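You operate a simulated robot arm through the tools that you are given. There is no shell and no other tool. Be economical: measure what you need, move in short steps, check, and stop when the job is done.

You run a simulated two-armed robot. Do the job below in one go: nothing can be reset, and whatever is moved stays where it is left.

TASK
Couple the two trolleys, bolt the tow bar, then take both brakes off.

Only the result counts: the job must be done as asked and must still hold three seconds after the hand-in. Knocking over, shifting, dropping, spilling or breaking anything else fails it.

THE ROBOT
Two 7-joint arms with two-finger grippers on one trunk, hanging from a carriage that runs on a gantry, over the field with the corners [-2639, 487], [-2641, -793], [59, -797], [61, 483] (x, y) and turns from -353 to 335 degrees about z. Base frame: it is fixed where the carriage stands at the start and does not move with it; the origin is on the floor, on the carriage's upright axis, x ahead of it, y to its left, z up. Lengths are in mm, angles in degrees, forces in N, time in s.
The left shoulder is at the start at [40, 158, 1077], the right one opposite. With the tool pointing down near the work surface each hand reaches from about 100 to 380 mm from the robot's upright axis, wherever it stands, measured 20 degrees to its own side. Places, roughly: flap latch [700, 600, 1100]; flap trolley lever [700, -200, 700]; no-flap trolley lever [700, -800, 700]; tow bar [900, -300, 600]; trolley bolt [700, -600, 500]. Payload 1.96 kg a hand.
The tool frame of a hand sits at the grasp point between the pads (the TCP): z along the fingers, y along the line on which they close. The tips reach 20 mm beyond it. The gripper opens to 72 mm. The gripper's body begins 38 mm behind the TCP.
Orientation is told as [roll, pitch, yaw] about the base's x, y, z axes, in that order, counted from this pose: with the fingers straight down and closing along the base's y, the tool's x points along the base's -x, its y along +y and its z along -z.

THE INTERFACE
- The arms move only by the tool apply_moves. It takes "left_increments", "right_increments" or both (then of equal length, played together; a hand with none holds still); each is a list of rows, each a list of 3 entries, a list of its own where there are three numbers: the turn, a rotation vector about the tool's x, y, z in degrees, then the shift along the tool's x, y, z in mm, then the closure, from 0 (fully open) to 1 (shut). In form: [[[wx, wy, wz], [tx, ty, tz], jaw], ...]. A call has 1 to 20 rows; each row shifts and turns the commanded pose from where the row before left it, along the tool's axes as they then stand. A row lasts 0.2 s, in which the tool goes at most 50 mm and 8.6 degrees; a call with a longer step from one row to the next is refused whole, and so is a gripper value outside its range. A pose out of reach is approached as far as the arm can. The call stops where the force on the tool passes 90 N (or 10 N more than at its start, if that is more) or the arm is blocked; 0.2 s more then pass. Each finger travels about 45 mm/s and halts on what it meets, pressing with about 29 N; the grip force reading is that of the motor and also rises with nothing between the fingers. The clock runs only during rows and for 0.2 s after the last one: add rows that do not move to give the fingers time. The reply holds the time, the measured pose of the TCP, the force on the tool along the base axes, the opening and the grip force, in the units named above and with some noise, with the torque about the TCP (base axes, N m) and any sound that the robot's microphone picked up.
- Cameras (640 x 400 px; columns grow to the right, rows downward): "scene" is now at [199.4, -44.7, 1426.1]; the picture's right is [-0.75, -0.66, 0.00], its down [-0.60, 0.68, -0.43] and it looks along [0.29, -0.33, -0.90] (base axes); focal length 275 px, centre (320, 200). "left" rides on the left gripper at [71, -19, -82] in its tool frame; the picture's right is [0.26, 0.97, 0.00], its down [-0.67, 0.18, -0.72] and it looks along [-0.69, 0.19, 0.70] (tool axes); focal length 280 px, centre (320, 200). "right" rides on the right gripper at [71, 19, -82] in its tool frame; the picture's right is [-0.26, 0.96, 0.00], its down [-0.67, -0.18, -0.72] and it looks along [-0.69, -0.19, 0.70] (tool axes); focal length 280 px, centre (320, 200). There is no depth. A picture from a camera that has moved, and an enlarged one, comes with that camera's place and axes in the base frame and with its lens.
- grab_frame(camera): a new picture of that camera. It takes no simulated time.
- move_column(by): slides the trunk up (or, below 0, down) by that many mm; the arms and the scene camera ride with it, the base frame stays. It gives what a move gives, with no picture.
- roll_base(legs): drives the robot by 1 to 6 legs, each [ahead, left, turn to the left] in mm, mm and degrees, along the robot's own axes; the way and the turn of a leg run together, so that a leg with both is an arc; at most 1500 mm and 180 degrees a leg. The arms and the cameras ride along, it lands a little off, and it stops where it bumps. It keeps to its track: a leg is cut to what the track allows. It gives what a move gives.
- pan_tilt(pan, tilt): turns the head with the scene camera to pan (to the left, within 86 degrees either way) and tilt (down, from -29 to 69), counted from straight ahead of the robot. It gives what a move gives.
- enlarge(camera, box): a new picture of the part [left, top, right, bottom] of that camera's present view, enlarged. It takes no simulated time.
- finish_job(): hands the job in; it is judged then, once.

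Work in short steps. Places have to be worked out from the pictures, the camera data and where the tool is seen: move nearer, look again, correct. Check each grasp and each placing, and mend what went wrong. You have 120 turns and 88 pictures in all, those below and enlarged ones among them. Open the grippers and draw the arms clear of the work before you hand the job in, unless the task says otherwise; then end with one line.

The tools are called after "Request:" as a command line: name --argument value ..., lists and objects as JSON in quotes. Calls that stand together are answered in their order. apply_moves: Moves the arms, as the interface text tells. Its arguments: {"type":"object","properties":{"left_increments":{"type":"array"},"right_increments":{"type":"array"}},"required":[]} The other tools are called the same way: move_column (by) slides the trunk up or down; roll_base (legs) drives the base; pan_tilt (pan, tilt) turns the head that bears the scene camera; grab_frame (camera) takes a picture; enlarge (camera, box) takes an enlarged picture of a part of a camera's view; finish_job () hands the job in.

At the start:

```text
time_s: 0.0
left_ee_pos: [311.0, -7.5, 1015.7]
left_tool_rot: [0.0, 0.0, 0.1]
left_contact_force: [-0.3, -0.3, 0.2]
left_wrist_torque: [-0.02, -0.01, 0.02]
left_gripper_width: 71.9
left_gripper_force: 0.2
right_ee_pos: [301.8, -410.3, 1019.8]
right_tool_rot: [0.0, -0.1, 0.0]
right_contact_force: [-0.2, 0.1, 1.0]
right_wrist_torque: [-0.01, 0.0, -0.03]
right_gripper_width: 72.0
right_gripper_force: 0.1
trunk travel left (down, up): [-400.0, 440.0]
robot x, y, heading: [1.0, 1.2, 0.0]
head pan, tilt: [-48.7, 64.3]
```

scene: 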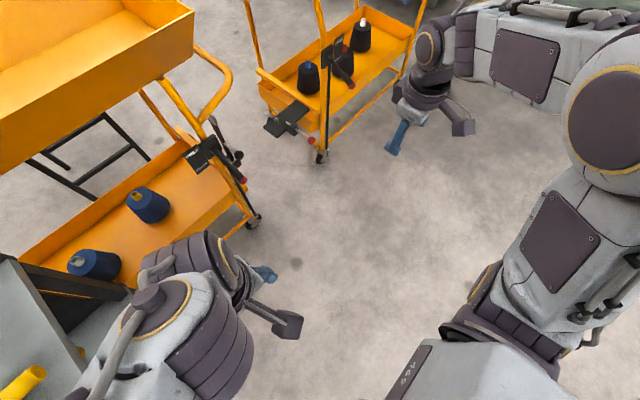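
right: 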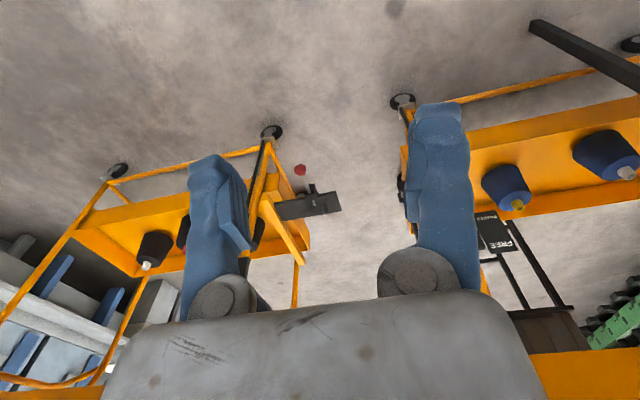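
left: 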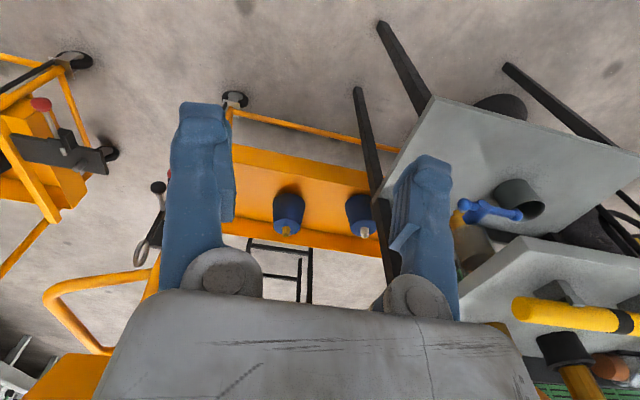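

The picture shows two orange trolleys with a gap and brackets. I look first from the head at a flatter tilt in two directions.

Request:
pan_tilt --pan -35 --tilt 40

Request:
grab_frame --camera "scene"

```text
time_s: 0.9
left_ee_pos: [311.9, -8.1, 1016.1]
left_tool_rot: [0.1, 0.0, 0.0]
left_contact_force: [0.8, -0.2, 0.0]
left_wrist_torque: [-0.01, -0.01, -0.01]
left_gripper_width: 72.0
left_gripper_force: 0.1
right_ee_pos: [301.9, -409.6, 1018.5]
right_tool_rot: [-0.1, 0.0, 0.1]
right_contact_force: [-0.7, 0.8, 0.0]
right_wrist_torque: [0.0, -0.04, -0.02]
right_gripper_width: 72.1
right_gripper_force: 0.0
trunk travel left (down, up): [-400.0, 440.0]
robot x, y, heading: [-2.7, 1.6, 0.0]
head pan, tilt: [-35.0, 40.0]
```

```text
84 pictures are left
camera scene: at [228.3, -47.3, 1457.6], right [-0.57, -0.82, 0.0], down [-0.53, 0.37, -0.77], along [0.63, -0.44, -0.64], focal length 275 px, centre (320, 200)
```

scene: 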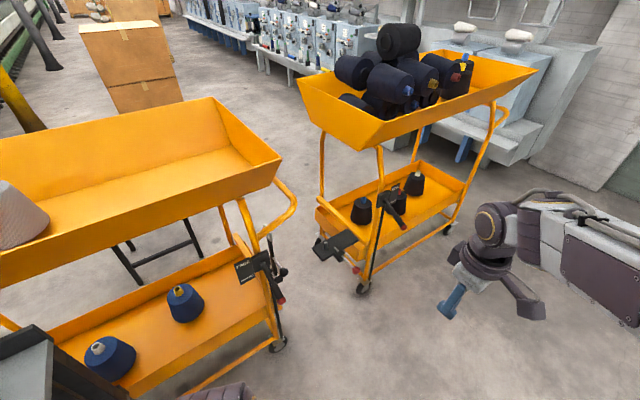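

Now I see both trolleys well; I enlarge the coupling region.

Request:
enlarge --camera "scene" --box '[200, 150, 330, 360]'

Request:
enlarge --camera "scene" --box '[290, 150, 440, 300]'

```text
1.90 times, centred on (265, 255) of scene
camera zoom: at [228.3, -47.3, 1457.6], right [-0.57, -0.82, 0.0], down [-0.53, 0.37, -0.77], along [0.63, -0.44, -0.64], focal length 524 px, centre (425, 95)
```

zoom: 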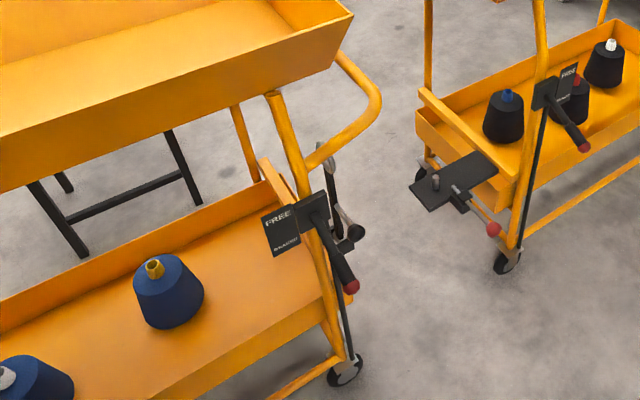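

```text
2.67 times, centred on (365, 225) of scene
camera zoom: at [228.3, -47.3, 1457.6], right [-0.57, -0.82, 0.0], down [-0.53, 0.37, -0.77], along [0.63, -0.44, -0.64], focal length 734 px, centre (200, 133)
```

zoom: 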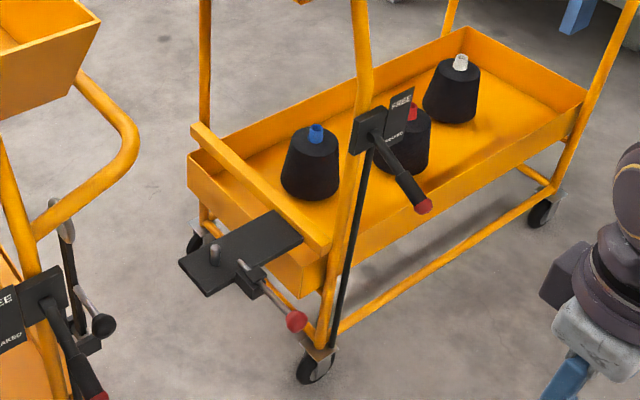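

Judged places: flap trolley end at y≈-220, the no-flap trolley at y≈-760, the gap between with hitch pin near (867,-516,550). I drive in front of the gap and look down.

Request:
roll_base --legs '[[0, -400, 0], [40, 0, 0]]'

Request:
pan_tilt --pan 0 --tilt 45

Request:
grab_frame --camera "scene"

```text
time_s: 3.8
left_ee_pos: [350.4, -402.3, 1017.2]
left_tool_rot: [0.0, 0.0, -0.7]
left_contact_force: [1.5, -0.3, -0.1]
left_wrist_torque: [0.02, 0.03, 0.0]
left_gripper_width: 72.0
left_gripper_force: 0.1
right_ee_pos: [336.7, -803.4, 1018.9]
right_tool_rot: [0.0, -0.1, -0.6]
right_contact_force: [0.5, 0.2, 0.9]
right_wrist_torque: [-0.02, 0.03, 0.0]
right_gripper_width: 72.1
right_gripper_force: 0.0
trunk travel left (down, up): [-400.0, 440.0]
robot x, y, heading: [39.1, -387.3, -0.8]
head pan, tilt: [-35.0, 40.0]
```

```text
time_s: 4.8
left_ee_pos: [348.5, -401.8, 1014.6]
left_tool_rot: [0.0, 0.1, -0.5]
left_contact_force: [-0.5, 0.8, -0.9]
left_wrist_torque: [-0.04, 0.04, -0.03]
left_gripper_width: 72.1
left_gripper_force: 0.0
right_ee_pos: [335.6, -803.4, 1018.8]
right_tool_rot: [-0.1, -0.1, -0.7]
right_contact_force: [0.0, 0.3, -0.8]
right_wrist_torque: [-0.05, 0.02, 0.02]
right_gripper_width: 72.0
right_gripper_force: 0.0
trunk travel left (down, up): [-400.0, 440.0]
robot x, y, heading: [39.3, -392.5, -0.8]
head pan, tilt: [0.0, 45.0]
```

```text
81 pictures are left
camera scene: at [278.2, -392.5, 1450.4], right [-0.01, -1.0, 0.0], down [-0.71, 0.01, -0.71], along [0.71, -0.01, -0.71], focal length 275 px, centre (320, 200)
```

scene: 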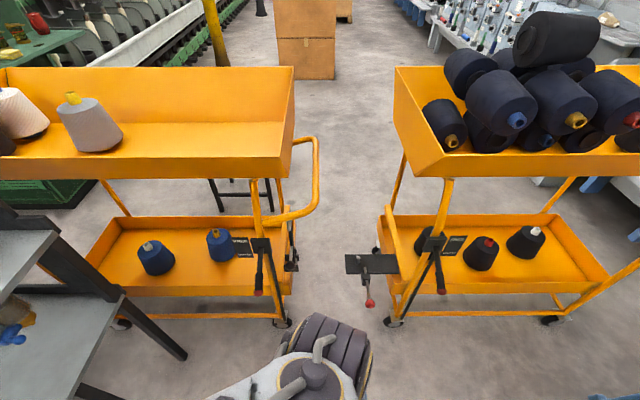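

Request:
enlarge --camera "scene" --box '[220, 170, 340, 330]'

Request:
enlarge --camera "scene" --box '[330, 190, 480, 330]'

```text
2.50 times, centred on (280, 250) of scene
camera zoom: at [278.2, -392.5, 1450.4], right [-0.01, -1.0, 0.0], down [-0.71, 0.01, -0.71], along [0.71, -0.01, -0.71], focal length 688 px, centre (420, 75)
```

zoom: 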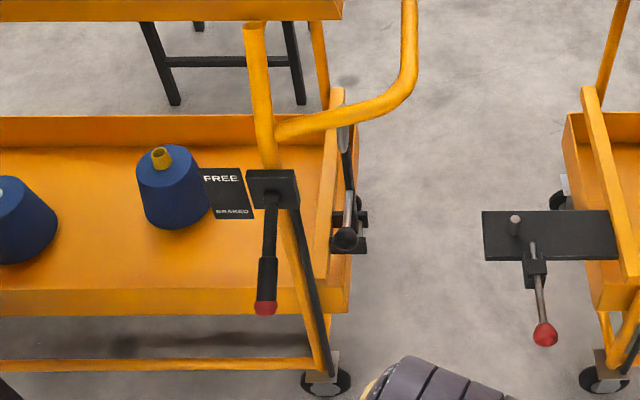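

```text
2.86 times, centred on (405, 260) of scene
camera zoom: at [278.2, -392.5, 1450.4], right [-0.01, -1.0, 0.0], down [-0.71, 0.01, -0.71], along [0.71, -0.01, -0.71], focal length 787 px, centre (77, 29)
```

zoom: 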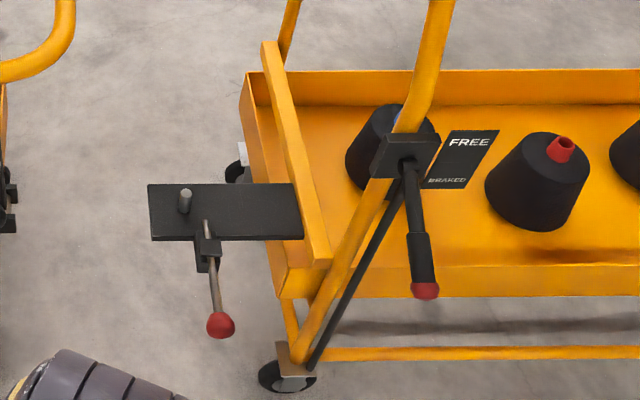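

The hitch pin is about (882,-550,510), bolt knob (707,-576,500), lever tips near x≈695 and tow bar ball about (810,-295,580). I lower the trunk and pitch both hands forward 45° so the wrist cameras look ahead.

Request:
move_column --by -300

Request:
apply_moves --left_increments '[[[0, -7.5, 0], [0, 0, 0], 0], [[0, -7.5, 0], [0, 0, 0], 0], [[0, -7.5, 0], [0, 0, 0], 0], [[0, -7.5, 0], [0, 0, 0], 0], [[0, -7.5, 0], [0, 0, 0], 0], [[0, -7.5, 0], [0, 0, 0], 0]]' --right_increments '[[[0, -7.5, 0], [0, 0, 0], 0], [[0, -7.5, 0], [0, 0, 0], 0], [[0, -7.5, 0], [0, 0, 0], 0], [[0, -7.5, 0], [0, 0, 0], 0], [[0, -7.5, 0], [0, 0, 0], 0], [[0, -7.5, 0], [0, 0, 0], 0]]'

Request:
grab_frame --camera "left"

Request:
grab_frame --camera "right"

```text
time_s: 7.8
left_ee_pos: [349.2, -402.0, 715.9]
left_tool_rot: [0.0, 0.1, -0.5]
left_contact_force: [-0.4, 0.2, -0.5]
left_wrist_torque: [0.03, 0.0, 0.01]
left_gripper_width: 72.3
left_gripper_force: 0.1
right_ee_pos: [335.9, -803.3, 719.0]
right_tool_rot: [0.0, 0.0, -0.6]
right_contact_force: [-0.7, 0.0, 0.1]
right_wrist_torque: [0.01, 0.01, -0.03]
right_gripper_width: 72.0
right_gripper_force: 0.1
trunk travel left (down, up): [-100.0, 740.0]
robot x, y, heading: [38.9, -392.2, -0.6]
head pan, tilt: [0.0, 45.0]
```

```text
time_s: 9.3
left_ee_pos: [389.2, -358.1, 727.5]
left_tool_rot: [-0.9, -47.1, 9.9]
left_contact_force: [0.4, 0.7, 0.5]
left_wrist_torque: [-0.01, 0.01, -0.05]
left_gripper_width: 72.1
left_gripper_force: 0.0
right_ee_pos: [335.5, -804.5, 719.8]
right_tool_rot: [0.1, -45.0, -0.7]
right_contact_force: [0.2, -0.6, 0.4]
right_wrist_torque: [0.0, -0.04, 0.02]
right_gripper_width: 72.2
right_gripper_force: 0.1
trunk travel left (down, up): [-100.0, 740.0]
robot x, y, heading: [40.0, -389.2, -0.6]
head pan, tilt: [0.0, 45.0]
stopped in row 6 (left hand): the arm was blocked; the commanded pose is now the measured one
```

```text
78 pictures are left
camera left: at [287.1, -393.6, 730.0], right [-0.33, 0.92, -0.2], down [-0.1, 0.18, 0.98], along [0.94, 0.34, 0.03], focal length 280 px, centre (320, 200)
```

left: 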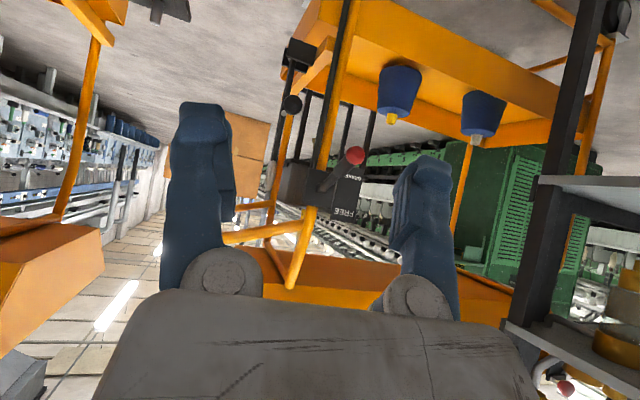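

```text
77 pictures are left
camera right: at [227.6, -783.7, 725.9], right [0.2, 0.96, 0.19], down [-0.03, -0.18, 0.98], along [0.98, -0.2, -0.01], focal length 280 px, centre (320, 200)
```

right: 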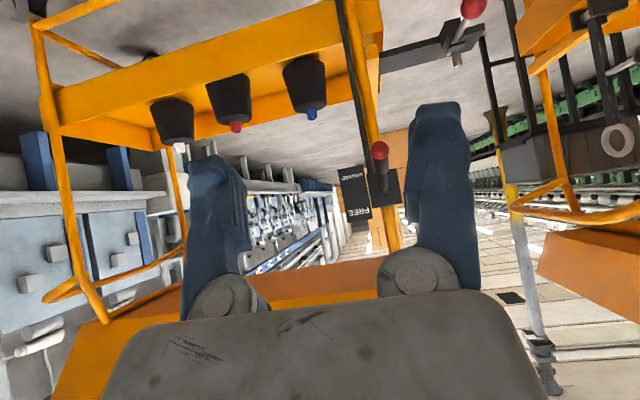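

Images from the wrists are upside-down (image down = base up). The left wrist got blocked, being too near the centre; I move it left and forward and undo the yaw.

Request:
apply_moves --left_increments '[[[0, 0, 0], [-14, 35, 15], 0], [[0, 0, 0], [-14, 35, 15], 0], [[3.6, 0, 3.4], [-20, 35, 22], 0], [[3.6, 0, 3.4], [-20, 20, 22], 0], [[0, 0, 0], [-20, 0, 22], 0]]'

Request:
grab_frame --camera "left"

```text
time_s: 10.5
left_ee_pos: [505.2, -222.1, 721.4]
left_tool_rot: [-0.7, -47.3, -0.2]
left_contact_force: [0.3, -0.2, -0.3]
left_wrist_torque: [0.03, -0.01, -0.01]
left_gripper_width: 71.8
left_gripper_force: 0.0
right_ee_pos: [336.5, -806.0, 720.0]
right_tool_rot: [0.1, -45.0, -0.6]
right_contact_force: [0.2, -0.3, -0.1]
right_wrist_torque: [0.04, 0.0, -0.02]
right_gripper_width: 72.1
right_gripper_force: 0.1
trunk travel left (down, up): [-100.0, 740.0]
robot x, y, heading: [36.3, -394.6, -0.6]
head pan, tilt: [0.0, 45.0]
```

```text
76 pictures are left
camera left: at [396.7, -239.1, 725.2], right [-0.16, 0.97, -0.2], down [-0.07, 0.19, 0.98], along [0.98, 0.17, 0.03], focal length 280 px, centre (320, 200)
```

left: 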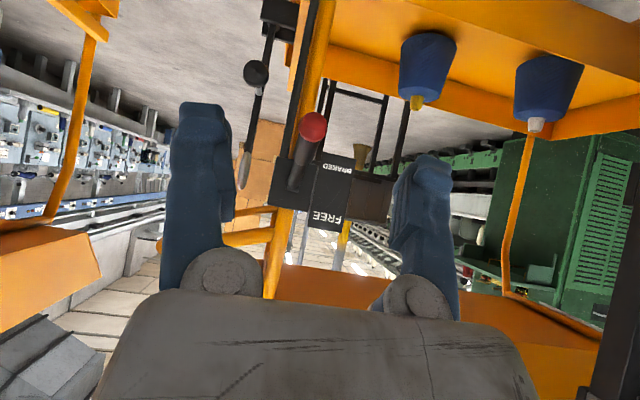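

The A-lever pivots at about (812,-216,725) with its red tip at (692,-210,660), pointing to BRAKED; FREE is up. I enlarge the tow bar.

Request:
enlarge --camera "left" --box '[200, 0, 340, 210]'

Request:
enlarge --camera "right" --box '[340, 0, 640, 180]'

```text
1.90 times, centred on (270, 105) of left
camera zoom: at [396.7, -239.1, 725.2], right [-0.16, 0.97, -0.2], down [-0.07, 0.19, 0.98], along [0.98, 0.17, 0.03], focal length 534 px, centre (415, 381)
```

zoom: 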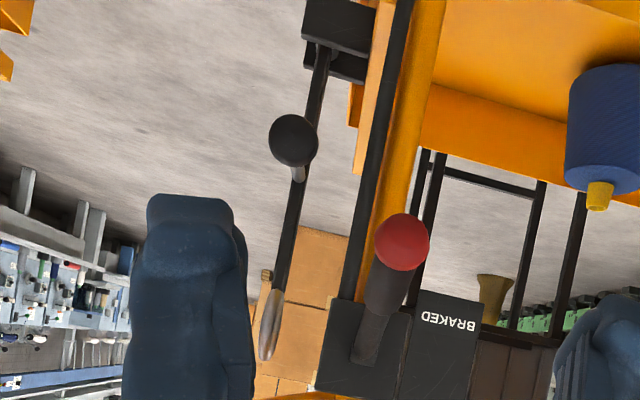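

```text
2.13 times, centred on (490, 90) of right
camera zoom: at [228.6, -784.5, 726.2], right [0.2, 0.96, 0.19], down [-0.03, -0.18, 0.98], along [0.98, -0.2, -0.01], focal length 598 px, centre (-43, 435)
```

zoom: 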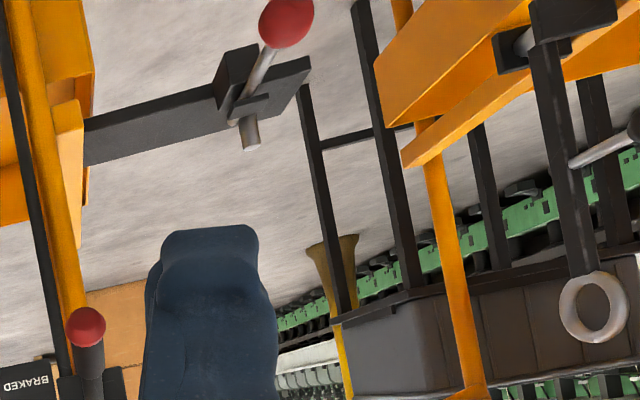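

Triangulated: tow bar ring (907,-297,716), its hinge about (907,-292,450), its ball handle (836,-296,573), pin about (910,-556,470 top), bolt knob (721,-582,468). I lower the trunk fully, roll ahead a little, then level the left tool while moving in front of the ball.

Request:
roll_base --legs '[[20, 0, 0]]'

Request:
move_column --by -95

Request:
apply_moves --left_increments '[[[0, -8, 0], [0, -20, 0], 0], [[0, -8, 0], [0, -20, 0], 0], [[0, -8, 0], [5, -20, 0], 0], [[0, -8, 0], [10, -14, 0], 0], [[0, -8, 0], [10, 0, 20], 0], [[0, 0, 0], [10, 0, 30], 0], [[0, 0, 0], [5, 0, 40], 0]]'

Request:
grab_frame --camera "left"

```text
time_s: 11.3
left_ee_pos: [521.8, -222.7, 721.1]
left_tool_rot: [-0.8, -47.2, -0.3]
left_contact_force: [0.0, 0.2, -0.5]
left_wrist_torque: [0.01, 0.04, 0.03]
left_gripper_width: 72.0
left_gripper_force: 0.0
right_ee_pos: [354.1, -805.0, 719.5]
right_tool_rot: [0.1, -44.9, -0.7]
right_contact_force: [-0.3, -0.3, -0.1]
right_wrist_torque: [0.04, -0.01, 0.03]
right_gripper_width: 71.9
right_gripper_force: 0.0
trunk travel left (down, up): [-100.0, 740.0]
robot x, y, heading: [59.5, -391.7, -0.5]
head pan, tilt: [0.0, 45.0]
```

```text
time_s: 12.6
left_ee_pos: [524.9, -220.1, 626.0]
left_tool_rot: [-0.8, -47.2, -0.3]
left_contact_force: [-0.3, -0.5, 0.2]
left_wrist_torque: [-0.01, 0.03, 0.0]
left_gripper_width: 72.0
left_gripper_force: 0.0
right_ee_pos: [354.6, -804.4, 623.5]
right_tool_rot: [0.1, -45.0, -0.8]
right_contact_force: [0.2, -0.4, -0.6]
right_wrist_torque: [-0.03, -0.02, 0.01]
right_gripper_width: 72.2
right_gripper_force: 0.0
trunk travel left (down, up): [-5.0, 835.0]
robot x, y, heading: [58.2, -394.2, -0.7]
head pan, tilt: [0.0, 45.0]
```

```text
time_s: 14.2
left_ee_pos: [602.9, -299.0, 580.2]
left_tool_rot: [-9.8, -87.2, 9.0]
left_contact_force: [0.6, 0.0, -0.1]
left_wrist_torque: [-0.03, -0.02, 0.02]
left_gripper_width: 72.2
left_gripper_force: 0.1
right_ee_pos: [356.1, -805.6, 624.9]
right_tool_rot: [0.0, -45.0, -0.8]
right_contact_force: [1.1, -0.2, 0.6]
right_wrist_torque: [-0.01, 0.02, 0.01]
right_gripper_width: 71.9
right_gripper_force: 0.1
trunk travel left (down, up): [-5.0, 835.0]
robot x, y, heading: [58.5, -389.4, -0.5]
head pan, tilt: [0.0, 45.0]
```

```text
73 pictures are left
camera left: at [517.8, -317.6, 514.7], right [0.0, 0.96, -0.27], down [-0.68, 0.2, 0.71], along [0.73, 0.18, 0.65], focal length 280 px, centre (320, 200)
```

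left: 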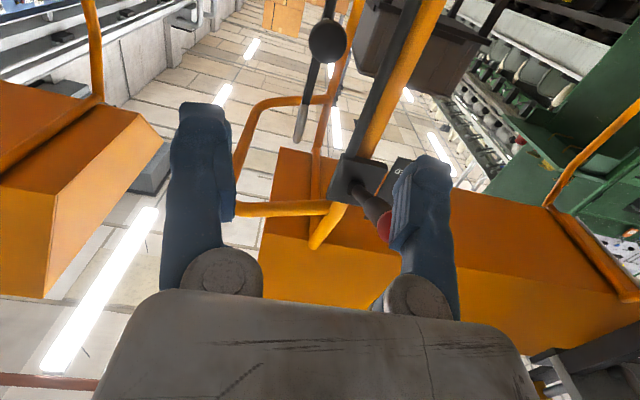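

The ball ray gives (836,-293,578), straight ahead of the tool at (603,-299,580). I advance 170 mm along the tool.

Request:
apply_moves --left_increments '[[[0, 0, 0], [0, 1, 35], 0], [[0, 0, 0], [0, 1, 35], 0], [[0, 0, 0], [0, 1, 35], 0], [[0, 0, 0], [0, 1, 35], 0], [[0, 0, 0], [0, 1, 30], 0]]'

Request:
grab_frame --camera "left"

```text
time_s: 15.4
left_ee_pos: [775.7, -294.5, 574.6]
left_tool_rot: [-7.8, -87.1, 6.9]
left_contact_force: [0.0, -0.3, 1.9]
left_wrist_torque: [0.0, 0.0, 0.0]
left_gripper_width: 72.1
left_gripper_force: 0.1
right_ee_pos: [356.0, -803.9, 623.6]
right_tool_rot: [0.1, -45.1, -0.6]
right_contact_force: [0.3, -0.3, -0.9]
right_wrist_torque: [0.02, 0.01, -0.02]
right_gripper_width: 72.0
right_gripper_force: 0.1
trunk travel left (down, up): [-5.0, 835.0]
robot x, y, heading: [58.5, -391.1, -0.6]
head pan, tilt: [0.0, 45.0]
```

```text
72 pictures are left
camera left: at [691.3, -312.6, 507.9], right [0.0, 0.96, -0.27], down [-0.68, 0.2, 0.71], along [0.74, 0.18, 0.65], focal length 280 px, centre (320, 200)
```

left: 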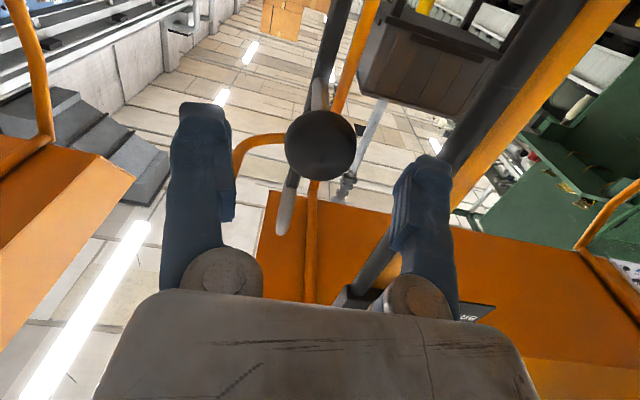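

Refined ball: (811,-293,577), about 34 mm across. I advance 36 mm and close.

Request:
apply_moves --left_increments '[[[0, 0, 0], [-2, 1, 18], 0], [[0, 0, 0], [0, 0, 18], 0], [[0, 0, 0], [0, 0, 0], 0.5], [[0, 0, 0], [0, 0, 0], 1], [[0, 0, 0], [0, 0, 0], 1], [[0, 0, 0], [0, 0, 0], 1], [[0, 0, 0], [0, 0, 0], 1]]'

Request:
grab_frame --camera "left"

```text
time_s: 17.0
left_ee_pos: [784.1, -293.9, 575.4]
left_tool_rot: [-10.2, -87.1, 9.2]
left_contact_force: [-4.5, 0.3, -0.4]
left_wrist_torque: [-0.02, -0.02, 0.04]
left_gripper_width: 0.0
left_gripper_force: 25.8
left hand out of reach, approached as far as the arm can: row 1, 2
right_ee_pos: [354.1, -805.2, 624.6]
right_tool_rot: [0.1, -44.9, -0.7]
right_contact_force: [0.0, -0.4, 0.8]
right_wrist_torque: [-0.01, -0.01, -0.03]
right_gripper_width: 72.0
right_gripper_force: 0.1
trunk travel left (down, up): [-5.0, 835.0]
robot x, y, heading: [59.1, -394.1, -0.5]
head pan, tilt: [0.0, 45.0]
```

```text
71 pictures are left
camera left: at [698.1, -312.2, 508.1], right [0.0, 0.96, -0.27], down [-0.68, 0.2, 0.71], along [0.73, 0.18, 0.65], focal length 280 px, centre (320, 200)
```

left: 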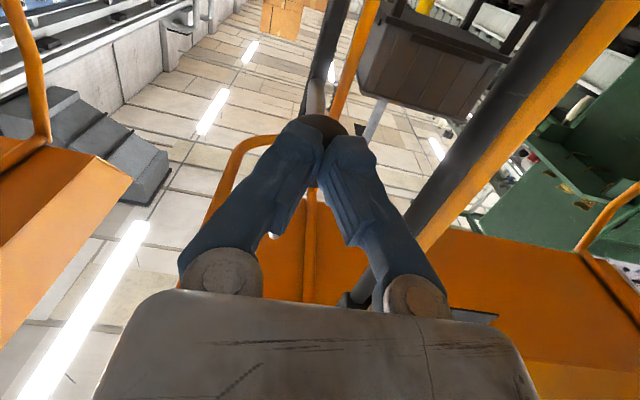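

The arm ran out of reach at x≈784, just touching the ball. I retract, then turn the robot 45° right so the left shoulder comes forward.

Request:
apply_moves --left_increments '[[[0, 0, 0], [0, 0, -30], 1], [[0, 0, 0], [0, 0, -45], 0.3], [[0, 0, 0], [0, 0, -45], 0], [[0, 0, 0], [0, 0, -45], 0], [[0, 0, 0], [0, 0, -45], 0], [[0, 0, 0], [0, 0, -45], 0]]'

Request:
roll_base --legs '[[0, 0, -45]]'

Request:
pan_tilt --pan 45 --tilt 40

Request:
grab_frame --camera "scene"

```text
time_s: 18.4
left_ee_pos: [533.6, -295.4, 586.7]
left_tool_rot: [-9.0, -87.1, 8.1]
left_contact_force: [-0.3, -0.6, -0.8]
left_wrist_torque: [-0.01, 0.0, 0.01]
left_gripper_width: 71.9
left_gripper_force: 0.1
left hand out of reach, approached as far as the arm can: row 1
right_ee_pos: [352.2, -809.4, 624.5]
right_tool_rot: [-0.2, -44.9, -0.5]
right_contact_force: [-0.8, -0.1, 0.5]
right_wrist_torque: [0.0, -0.04, 0.06]
right_gripper_width: 71.9
right_gripper_force: 0.1
trunk travel left (down, up): [-5.0, 835.0]
robot x, y, heading: [54.6, -393.2, -0.5]
head pan, tilt: [0.0, 45.0]
```

```text
time_s: 20.9
left_ee_pos: [465.6, -664.5, 585.6]
left_tool_rot: [-10.4, -87.2, -36.2]
left_contact_force: [-0.1, 0.7, -0.2]
left_wrist_torque: [-0.02, 0.0, -0.03]
left_gripper_width: 72.0
left_gripper_force: 0.0
right_ee_pos: [-30.2, -891.9, 624.4]
right_tool_rot: [0.1, -45.1, -46.4]
right_contact_force: [-0.2, 0.2, -0.2]
right_wrist_torque: [0.03, -0.04, -0.02]
right_gripper_width: 72.0
right_gripper_force: 0.1
trunk travel left (down, up): [-5.0, 835.0]
robot x, y, heading: [60.4, -387.4, -46.3]
head pan, tilt: [0.0, 45.0]
```

```text
time_s: 22.0
left_ee_pos: [464.4, -665.2, 586.0]
left_tool_rot: [-10.5, -87.2, -36.1]
left_contact_force: [0.2, -1.0, 0.0]
left_wrist_torque: [0.01, 0.0, 0.02]
left_gripper_width: 72.0
left_gripper_force: 0.1
right_ee_pos: [-29.4, -892.5, 624.0]
right_tool_rot: [0.1, -44.9, -46.5]
right_contact_force: [-0.5, -0.4, 0.7]
right_wrist_torque: [0.01, 0.02, 0.01]
right_gripper_width: 71.9
right_gripper_force: 0.0
trunk travel left (down, up): [-5.0, 835.0]
robot x, y, heading: [59.7, -399.5, -46.0]
head pan, tilt: [45.0, 40.0]
```

```text
70 pictures are left
camera scene: at [252.3, -507.7, 1062.7], right [-0.02, -1.0, 0.0], down [-0.64, 0.01, -0.77], along [0.77, -0.02, -0.64], focal length 275 px, centre (320, 200)
```

scene: 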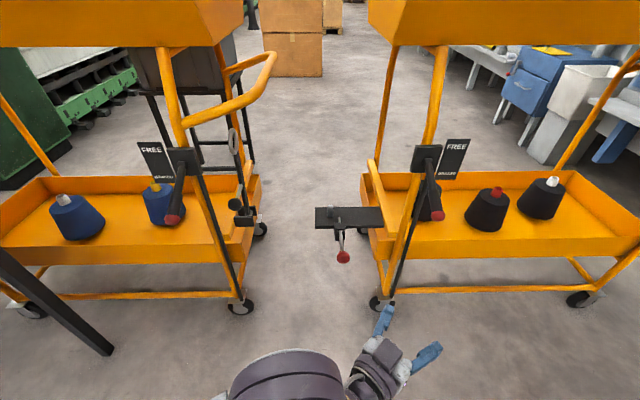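

Good view; the left hand is at (464,-665,586) turned 46° right. I yaw it back to face +x while sliding left.

Request:
apply_moves --left_increments '[[[-7.7, 0, 0], [0, 40, 0], 0], [[-7.7, 0, 0], [0, 40, 0], 0], [[-7.7, 0, 0], [0, 40, 0], 0], [[-7.7, 0, 0], [0, 40, 0], 0], [[-7.7, 0, 0], [0, 40, 0], 0], [[-7.7, 0, 0], [0, 40, 0], 0], [[0, 0, 0], [0, 40, 0], 0], [[0, 0, 0], [0, 40, 0], 0], [[0, 0, 0], [0, 40, 0], 0], [[0, 0, 0], [0, 30, 0], 0]]'

Request:
grab_frame --camera "left"

```text
time_s: 24.2
left_ee_pos: [609.6, -318.3, 584.9]
left_tool_rot: [36.3, -87.2, -36.6]
left_contact_force: [0.9, -0.4, -0.6]
left_wrist_torque: [0.01, -0.02, 0.0]
left_gripper_width: 71.8
left_gripper_force: 0.1
left hand out of reach, approached as far as the arm can: row 2, 8, 9, 10
right_ee_pos: [-29.9, -891.0, 624.4]
right_tool_rot: [0.1, -44.8, -46.3]
right_contact_force: [0.2, -0.3, -0.3]
right_wrist_torque: [0.0, -0.01, 0.01]
right_gripper_width: 72.0
right_gripper_force: 0.1
trunk travel left (down, up): [-5.0, 835.0]
robot x, y, heading: [57.6, -389.2, -46.1]
head pan, tilt: [45.0, 40.0]
```

```text
69 pictures are left
camera left: at [524.6, -334.2, 517.8], right [0.0, 0.97, -0.23], down [-0.69, 0.17, 0.71], along [0.73, 0.16, 0.67], focal length 280 px, centre (320, 200)
```

left: 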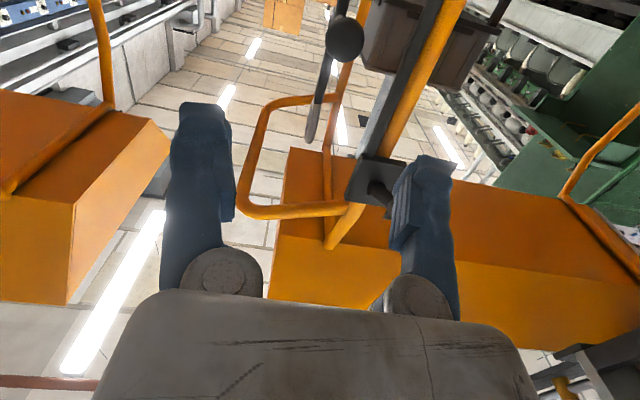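

Partly out of reach, apparently the wrist. I advance and see how far it gets here.

Request:
apply_moves --left_increments '[[[0, 0, 0], [0, 0, 35], 0], [[0, 0, 0], [0, 0, 35], 0], [[0, 0, 0], [0, 0, 35], 0], [[0, 0, 0], [0, 0, 35], 0]]'

Request:
grab_frame --camera "left"

```text
time_s: 25.2
left_ee_pos: [752.1, -318.4, 583.6]
left_tool_rot: [36.3, -87.2, -36.5]
left_contact_force: [0.8, -0.3, -0.8]
left_wrist_torque: [0.0, 0.0, -0.02]
left_gripper_width: 71.9
left_gripper_force: 0.1
right_ee_pos: [-27.9, -892.4, 623.9]
right_tool_rot: [0.1, -45.0, -46.5]
right_contact_force: [1.3, 1.0, 0.8]
right_wrist_torque: [0.01, 0.03, -0.03]
right_gripper_width: 71.9
right_gripper_force: 0.1
trunk travel left (down, up): [-5.0, 835.0]
robot x, y, heading: [56.8, -391.2, -46.1]
head pan, tilt: [45.0, 40.0]
```

```text
68 pictures are left
camera left: at [667.4, -335.6, 515.6], right [0.0, 0.97, -0.23], down [-0.69, 0.17, 0.71], along [0.73, 0.16, 0.67], focal length 280 px, centre (320, 200)
```

left: 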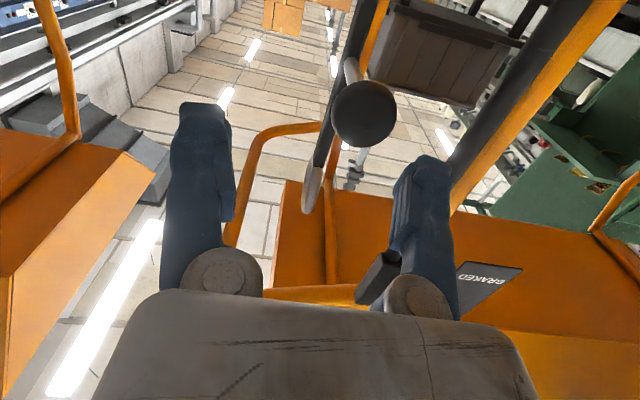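

Ball at about (812,-296,580). I shift +22 in y, advance 62 mm and close.

Request:
apply_moves --left_increments '[[[0, 0, 0], [3, 22, 0], 0], [[0, 0, 0], [0, 0, 31], 0], [[0, 0, 0], [0, 0, 31], 0], [[0, 0, 0], [0, 0, 0], 0.5], [[0, 0, 0], [0, 0, 0], 0.8], [[0, 0, 0], [0, 0, 0], 0.8], [[0, 0, 0], [0, 0, 0], 0.8]]'

Request:
grab_frame --camera "left"

```text
time_s: 26.8
left_ee_pos: [808.6, -298.4, 574.1]
left_tool_rot: [36.2, -87.0, -36.6]
left_contact_force: [0.2, 3.1, -0.6]
left_wrist_torque: [0.03, -0.13, 0.08]
left_gripper_width: 36.0
left_gripper_force: 28.7
right_ee_pos: [-28.7, -892.1, 624.6]
right_tool_rot: [0.2, -45.0, -46.4]
right_contact_force: [-0.7, 0.4, 0.1]
right_wrist_torque: [-0.01, 0.03, -0.02]
right_gripper_width: 71.9
right_gripper_force: 0.1
trunk travel left (down, up): [-5.0, 835.0]
robot x, y, heading: [56.7, -394.8, -46.2]
head pan, tilt: [45.0, 40.0]
```

```text
67 pictures are left
camera left: at [724.9, -313.8, 506.3], right [-0.01, 0.97, -0.23], down [-0.69, 0.17, 0.71], along [0.73, 0.16, 0.67], focal length 280 px, centre (320, 200)
```

left: 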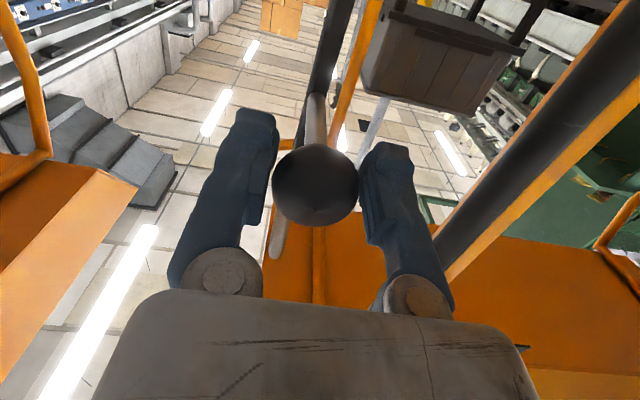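

The ball is gripped (36 mm). I begin the swing: the first 20° of arc toward -y about the hinge.

Request:
apply_moves --left_increments '[[[0, 0, 0], [0.5, -11, 0], 0.8], [[0, 0, 0], [1.5, -11, 0], 0.8], [[0, 0, 0], [2.3, -10.5, 0], 0.8], [[0, 0, 0], [3.2, -10.5, 0], 0.8]]'

Request:
grab_frame --camera "left"

```text
time_s: 27.8
left_ee_pos: [809.8, -342.7, 567.7]
left_tool_rot: [36.6, -87.2, -37.1]
left_contact_force: [-3.1, 1.6, 1.2]
left_wrist_torque: [0.44, -0.19, -0.05]
left_gripper_width: 36.0
left_gripper_force: 29.2
right_ee_pos: [-30.2, -891.5, 623.9]
right_tool_rot: [0.1, -44.9, -46.3]
right_contact_force: [0.3, -0.2, -0.6]
right_wrist_torque: [0.01, -0.01, 0.0]
right_gripper_width: 71.8
right_gripper_force: 0.1
trunk travel left (down, up): [-5.0, 835.0]
robot x, y, heading: [61.3, -392.7, -46.2]
head pan, tilt: [45.0, 40.0]
```

```text
66 pictures are left
camera left: at [724.7, -359.4, 499.7], right [0.0, 0.97, -0.23], down [-0.69, 0.17, 0.71], along [0.73, 0.16, 0.67], focal length 280 px, centre (320, 200)
```

left: 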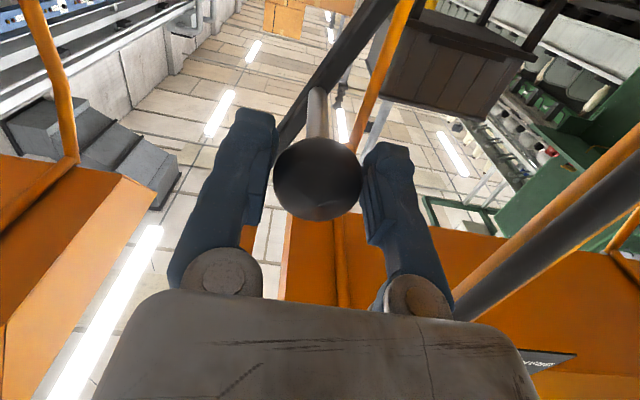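

The bar swings freely along with the hand. I continue to about 60°.

Request:
apply_moves --left_increments '[[[0, 0, 0], [4.2, -10.1, 0], 0.8], [[0, 0, 0], [5.0, -9.7, 0], 0.8], [[0, 0, 0], [5.9, -9.2, 0], 0.8], [[0, 0, 0], [6.6, -8.7, 0], 0.8], [[0, 0, 0], [7.4, -8.0, 0], 0.8], [[0, 0, 0], [8.0, -7.4, 0], 0.8], [[0, 0, 0], [8.7, -6.6, 0], 0.8], [[0, 0, 0], [9.2, -5.9, 0], 0.8]]'

Request:
grab_frame --camera "scene"

Request:
enlarge --camera "scene" --box '[210, 120, 400, 280]'

```text
time_s: 29.6
left_ee_pos: [810.3, -406.0, 512.0]
left_tool_rot: [36.0, -87.3, -36.6]
left_contact_force: [3.2, -0.8, -0.5]
left_wrist_torque: [0.32, -0.04, 0.08]
left_gripper_width: 35.9
left_gripper_force: 28.4
right_ee_pos: [-29.7, -892.2, 623.0]
right_tool_rot: [0.2, -45.0, -46.4]
right_contact_force: [-0.1, 0.4, 0.4]
right_wrist_torque: [0.02, 0.02, 0.02]
right_gripper_width: 71.9
right_gripper_force: 0.2
trunk travel left (down, up): [-5.0, 835.0]
robot x, y, heading: [55.8, -391.7, -46.4]
head pan, tilt: [45.0, 40.0]
```

```text
65 pictures are left
camera scene: at [253.0, -507.8, 1062.8], right [-0.02, -1.0, 0.0], down [-0.64, 0.01, -0.77], along [0.77, -0.02, -0.64], focal length 275 px, centre (320, 200)
```

scene: 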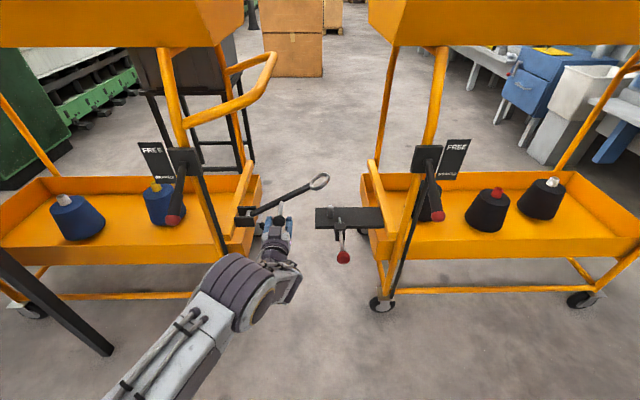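

```text
2.50 times, centred on (305, 200) of scene
camera zoom: at [253.0, -507.8, 1062.8], right [-0.02, -1.0, 0.0], down [-0.64, 0.01, -0.77], along [0.77, -0.02, -0.64], focal length 688 px, centre (358, 200)
```

zoom: 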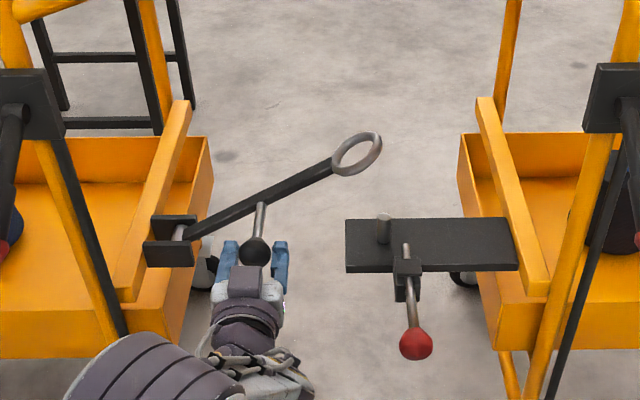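

The bar is ~30° above horizontal and lines up with the pin. I lower another 20°.

Request:
apply_moves --left_increments '[[[0, 0, 0], [9.7, -5.0, 0], 0.8], [[0, 0, 0], [10.1, -4.2, 0], 0.8], [[0, 0, 0], [10.4, -3.2, 0], 0.8], [[0, 0, 0], [10.7, -2.3, 0], 0.8]]'

Request:
enlarge --camera "scene" --box '[210, 120, 400, 280]'

```text
time_s: 30.6
left_ee_pos: [808.7, -418.9, 472.5]
left_tool_rot: [36.2, -87.2, -36.6]
left_contact_force: [12.1, -0.9, 0.4]
left_wrist_torque: [0.17, 0.03, 0.12]
left_gripper_width: 34.5
left_gripper_force: 29.0
right_ee_pos: [-25.6, -893.1, 623.8]
right_tool_rot: [0.2, -45.0, -46.3]
right_contact_force: [0.0, 0.2, 0.3]
right_wrist_torque: [-0.03, 0.0, -0.03]
right_gripper_width: 72.1
right_gripper_force: 0.2
trunk travel left (down, up): [-5.0, 835.0]
robot x, y, heading: [57.8, -390.3, -46.2]
head pan, tilt: [45.0, 40.0]
```

```text
2.50 times, centred on (305, 200) of scene
camera zoom: at [254.9, -507.9, 1063.1], right [-0.02, -1.0, 0.0], down [-0.64, 0.01, -0.77], along [0.77, -0.02, -0.64], focal length 688 px, centre (358, 200)
```

zoom: 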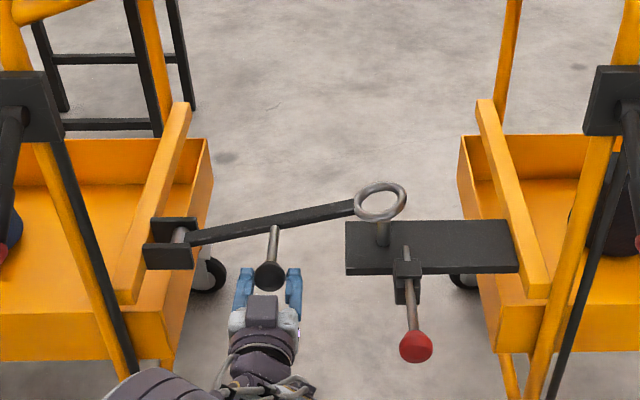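

The ring is right above the pin; the ball is creeping a bit out of the pads (34.5 mm). I lower further, nudging the tool forward slightly to keep the grip.

Request:
apply_moves --left_increments '[[[0, 0, 0], [5.4, -0.8, 3], 0.85], [[0, 0, 0], [5.4, -0.6, 3], 0.85], [[0, 0, 0], [5.4, -0.3, 0], 0.85], [[0, 0, 0], [5.4, 0, 0], 0.85]]'

Request:
enlarge --camera "scene" --box '[210, 120, 400, 280]'

```text
time_s: 31.6
left_ee_pos: [809.8, -422.6, 445.7]
left_tool_rot: [33.6, -87.1, -34.2]
left_contact_force: [-6.1, -3.0, 0.4]
left_wrist_torque: [0.11, -0.3, -0.17]
left_gripper_width: 32.2
left_gripper_force: 29.2
right_ee_pos: [-32.2, -894.2, 624.4]
right_tool_rot: [-0.1, -45.0, -46.3]
right_contact_force: [0.0, 0.5, -0.5]
right_wrist_torque: [0.01, -0.01, -0.05]
right_gripper_width: 71.9
right_gripper_force: 0.0
trunk travel left (down, up): [-5.0, 835.0]
robot x, y, heading: [58.1, -394.8, -46.3]
head pan, tilt: [45.0, 40.0]
```

```text
2.50 times, centred on (305, 200) of scene
camera zoom: at [250.5, -508.4, 1062.4], right [-0.02, -1.0, 0.0], down [-0.64, 0.01, -0.77], along [0.76, -0.02, -0.64], focal length 688 px, centre (358, 200)
```

zoom: 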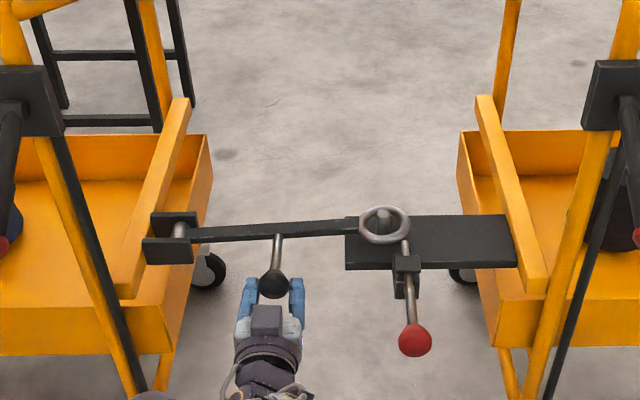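

The ring encloses the pin now. I lower the last bit until it seats.

Request:
apply_moves --left_increments '[[[0, 0, 0], [5, 0, 0], 0.85], [[0, 0, 0], [5, 0, 0], 0.85], [[0, 0, 0], [4, 0, 0], 0.85]]'

Request:
enlarge --camera "scene" --box '[260, 160, 370, 270]'

```text
time_s: 32.4
left_ee_pos: [810.4, -420.2, 433.4]
left_tool_rot: [35.6, -87.1, -35.8]
left_contact_force: [-0.5, -2.9, -5.6]
left_wrist_torque: [0.09, 0.07, 0.05]
left_gripper_width: 11.1
left_gripper_force: 0.7
right_ee_pos: [-29.7, -893.9, 623.4]
right_tool_rot: [0.0, -45.1, -46.3]
right_contact_force: [0.2, 0.4, 0.3]
right_wrist_torque: [-0.01, 0.03, 0.0]
right_gripper_width: 72.2
right_gripper_force: 0.0
trunk travel left (down, up): [-5.0, 835.0]
robot x, y, heading: [58.6, -389.5, -46.0]
head pan, tilt: [45.0, 40.0]
```

```text
3.64 times, centred on (315, 215) of scene
camera zoom: at [251.8, -508.2, 1062.6], right [-0.02, -1.0, 0.0], down [-0.64, 0.01, -0.77], along [0.77, -0.02, -0.64], focal length 1001 px, centre (338, 146)
```

zoom: 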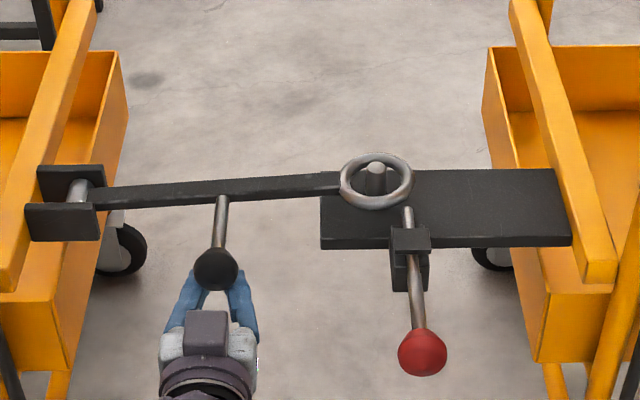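

The ball slipped out with the ring round the pin. To make sure it's seated, I retract, come above the handle with closed fingers and press down gently.

Request:
apply_moves --left_increments '[[[0, 0, 0], [0, 0, -40], 0.8], [[0, 0, 0], [-35, 0, 0], 1], [[0, 0, 0], [-35, 0, 0], 1], [[0, 0, 0], [0, 0, 35], 1], [[0, 0, 0], [0, 0, 25], 1], [[0, 0, 0], [5, 0, 0], 1], [[0, 0, 0], [5, 0, 0], 1]]'

Request:
enlarge --camera "scene" --box '[260, 160, 370, 270]'

```text
time_s: 34.0
left_ee_pos: [832.2, -422.3, 494.8]
left_tool_rot: [35.8, -87.1, -36.2]
left_contact_force: [0.5, 0.2, 0.6]
left_wrist_torque: [-0.01, 0.01, -0.04]
left_gripper_width: 0.0
left_gripper_force: 28.6
right_ee_pos: [-30.5, -892.0, 624.3]
right_tool_rot: [0.2, -45.0, -46.4]
right_contact_force: [-0.1, 0.0, -0.1]
right_wrist_torque: [-0.04, -0.03, 0.01]
right_gripper_width: 72.1
right_gripper_force: 0.2
trunk travel left (down, up): [-5.0, 835.0]
robot x, y, heading: [58.5, -390.0, -46.4]
head pan, tilt: [45.0, 40.0]
```

```text
3.64 times, centred on (315, 215) of scene
camera zoom: at [252.3, -507.6, 1062.7], right [-0.02, -1.0, 0.0], down [-0.64, 0.01, -0.77], along [0.77, -0.02, -0.64], focal length 1001 px, centre (338, 146)
```

zoom: 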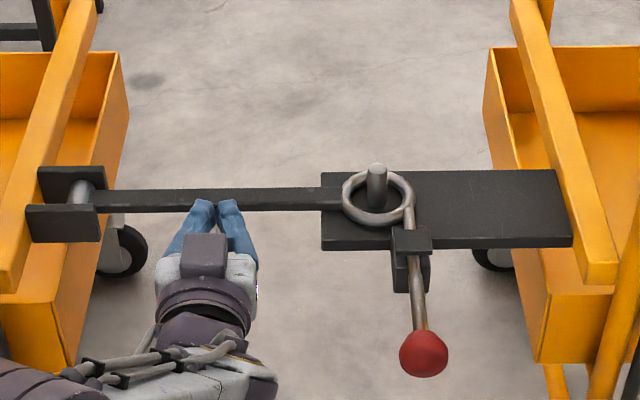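

The bar has now dropped level with the ring seated on the plate round the pin. I retract the hand and shift the robot 180 mm to -y to face the bolt knob.

Request:
apply_moves --left_increments '[[[0, 0, 0], [-5, 0, -45], 0.5], [[0, 0, 0], [0, 0, -45], 0], [[0, 0, 0], [0, 0, -45], 0], [[0, 0, 0], [0, 0, -45], 0], [[0, 0, 0], [0, 0, -45], 0]]'

Request:
roll_base --legs '[[130, -125, 0]]'

Request:
grab_frame --camera "left"

Request:
grab_frame --camera "scene"

```text
time_s: 35.2
left_ee_pos: [609.2, -416.6, 508.2]
left_tool_rot: [39.0, -87.2, -39.2]
left_contact_force: [-0.1, 1.0, -1.0]
left_wrist_torque: [0.01, 0.01, -0.01]
left_gripper_width: 71.8
left_gripper_force: 0.1
right_ee_pos: [-30.9, -891.8, 624.2]
right_tool_rot: [0.0, -45.0, -46.4]
right_contact_force: [0.6, -0.1, -0.6]
right_wrist_torque: [0.0, -0.05, 0.02]
right_gripper_width: 71.9
right_gripper_force: 0.2
trunk travel left (down, up): [-5.0, 835.0]
robot x, y, heading: [56.1, -394.3, -46.2]
head pan, tilt: [45.0, 40.0]
```

```text
time_s: 36.7
left_ee_pos: [607.1, -595.2, 509.2]
left_tool_rot: [36.2, -87.1, -36.3]
left_contact_force: [0.4, -0.8, -0.7]
left_wrist_torque: [-0.01, 0.0, -0.01]
left_gripper_width: 71.9
left_gripper_force: 0.0
right_ee_pos: [-32.1, -1071.9, 623.9]
right_tool_rot: [0.0, -44.9, -46.1]
right_contact_force: [-0.3, 0.7, 0.6]
right_wrist_torque: [-0.02, 0.0, 0.01]
right_gripper_width: 71.9
right_gripper_force: 0.1
trunk travel left (down, up): [-5.0, 835.0]
robot x, y, heading: [53.8, -572.3, -46.0]
head pan, tilt: [45.0, 40.0]
```

```text
59 pictures are left
camera left: at [522.3, -612.0, 440.2], right [-0.01, 0.97, -0.23], down [-0.69, 0.16, 0.71], along [0.73, 0.17, 0.67], focal length 280 px, centre (320, 200)
```

left: 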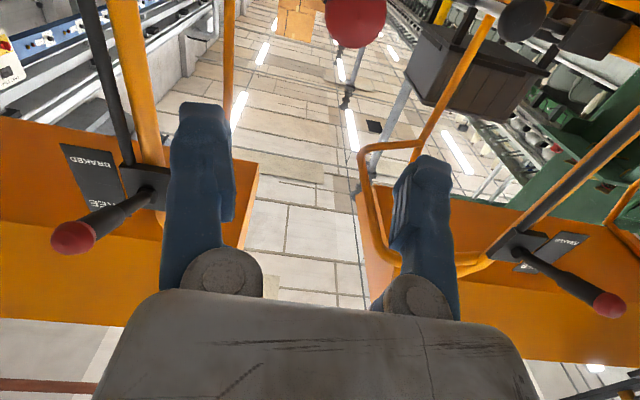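

```text
58 pictures are left
camera scene: at [249.0, -685.2, 1062.6], right [-0.02, -1.0, 0.0], down [-0.64, 0.01, -0.77], along [0.77, -0.01, -0.64], focal length 275 px, centre (320, 200)
```

scene: 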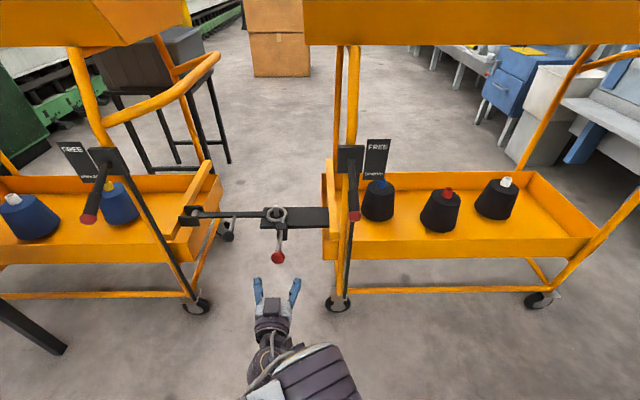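

Knob at (722,-579,471). I drop 38, shift +16 in y, advance 115 and grip the knob.

Request:
apply_moves --left_increments '[[[0, 0, 0], [38, 16, 0], 0], [[0, 0, 0], [0, 0, 35], 0], [[0, 0, 0], [0, 0, 40], 0]]'

Request:
grab_frame --camera "left"

```text
time_s: 37.5
left_ee_pos: [682.4, -578.6, 466.1]
left_tool_rot: [37.2, -87.2, -37.2]
left_contact_force: [-0.5, 0.6, 0.3]
left_wrist_torque: [-0.01, -0.02, -0.04]
left_gripper_width: 72.0
left_gripper_force: 0.3
right_ee_pos: [-30.5, -1071.0, 624.0]
right_tool_rot: [0.2, -45.0, -46.3]
right_contact_force: [0.5, 0.6, 0.3]
right_wrist_torque: [0.0, 0.0, -0.03]
right_gripper_width: 72.2
right_gripper_force: 0.1
trunk travel left (down, up): [-5.0, 835.0]
robot x, y, heading: [53.2, -570.2, -45.9]
head pan, tilt: [45.0, 40.0]
```

```text
57 pictures are left
camera left: at [598.6, -594.5, 397.7], right [-0.01, 0.97, -0.23], down [-0.69, 0.16, 0.71], along [0.73, 0.17, 0.67], focal length 280 px, centre (320, 200)
```

left: 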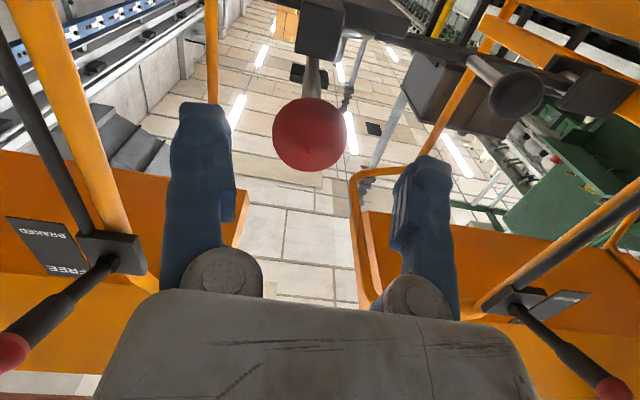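

Knob at (722,-581,468) — aligned. Advance 43 mm and close.

Request:
apply_moves --left_increments '[[[0, 0, 0], [-1, -2, 22], 0], [[0, 0, 0], [0, 0, 21], 0], [[0, 0, 0], [0, 0, 0], 0.5], [[0, 0, 0], [0, 0, 0], 0.8], [[0, 0, 0], [0, 0, 0], 0.8], [[0, 0, 0], [0, 0, 0], 0.8]]'

Request:
enlarge --camera "scene" --box '[200, 170, 350, 300]'

```text
time_s: 38.9
left_ee_pos: [724.5, -580.6, 466.2]
left_tool_rot: [34.4, -87.2, -34.6]
left_contact_force: [5.3, -3.9, 0.0]
left_wrist_torque: [0.02, 0.03, -0.01]
left_gripper_width: 32.7
left_gripper_force: 29.1
right_ee_pos: [-30.3, -1073.4, 625.1]
right_tool_rot: [0.1, -45.0, -46.2]
right_contact_force: [-0.7, 0.2, 0.5]
right_wrist_torque: [0.03, -0.01, -0.02]
right_gripper_width: 71.7
right_gripper_force: 0.1
trunk travel left (down, up): [-5.0, 835.0]
robot x, y, heading: [53.8, -573.8, -46.1]
head pan, tilt: [45.0, 40.0]
```

```text
3.08 times, centred on (275, 235) of scene
camera zoom: at [249.9, -686.9, 1062.8], right [-0.02, -1.0, 0.0], down [-0.64, 0.01, -0.77], along [0.77, -0.01, -0.64], focal length 847 px, centre (458, 92)
```

zoom: 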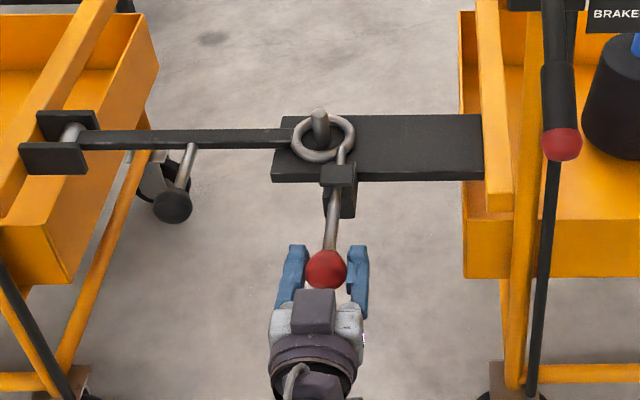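

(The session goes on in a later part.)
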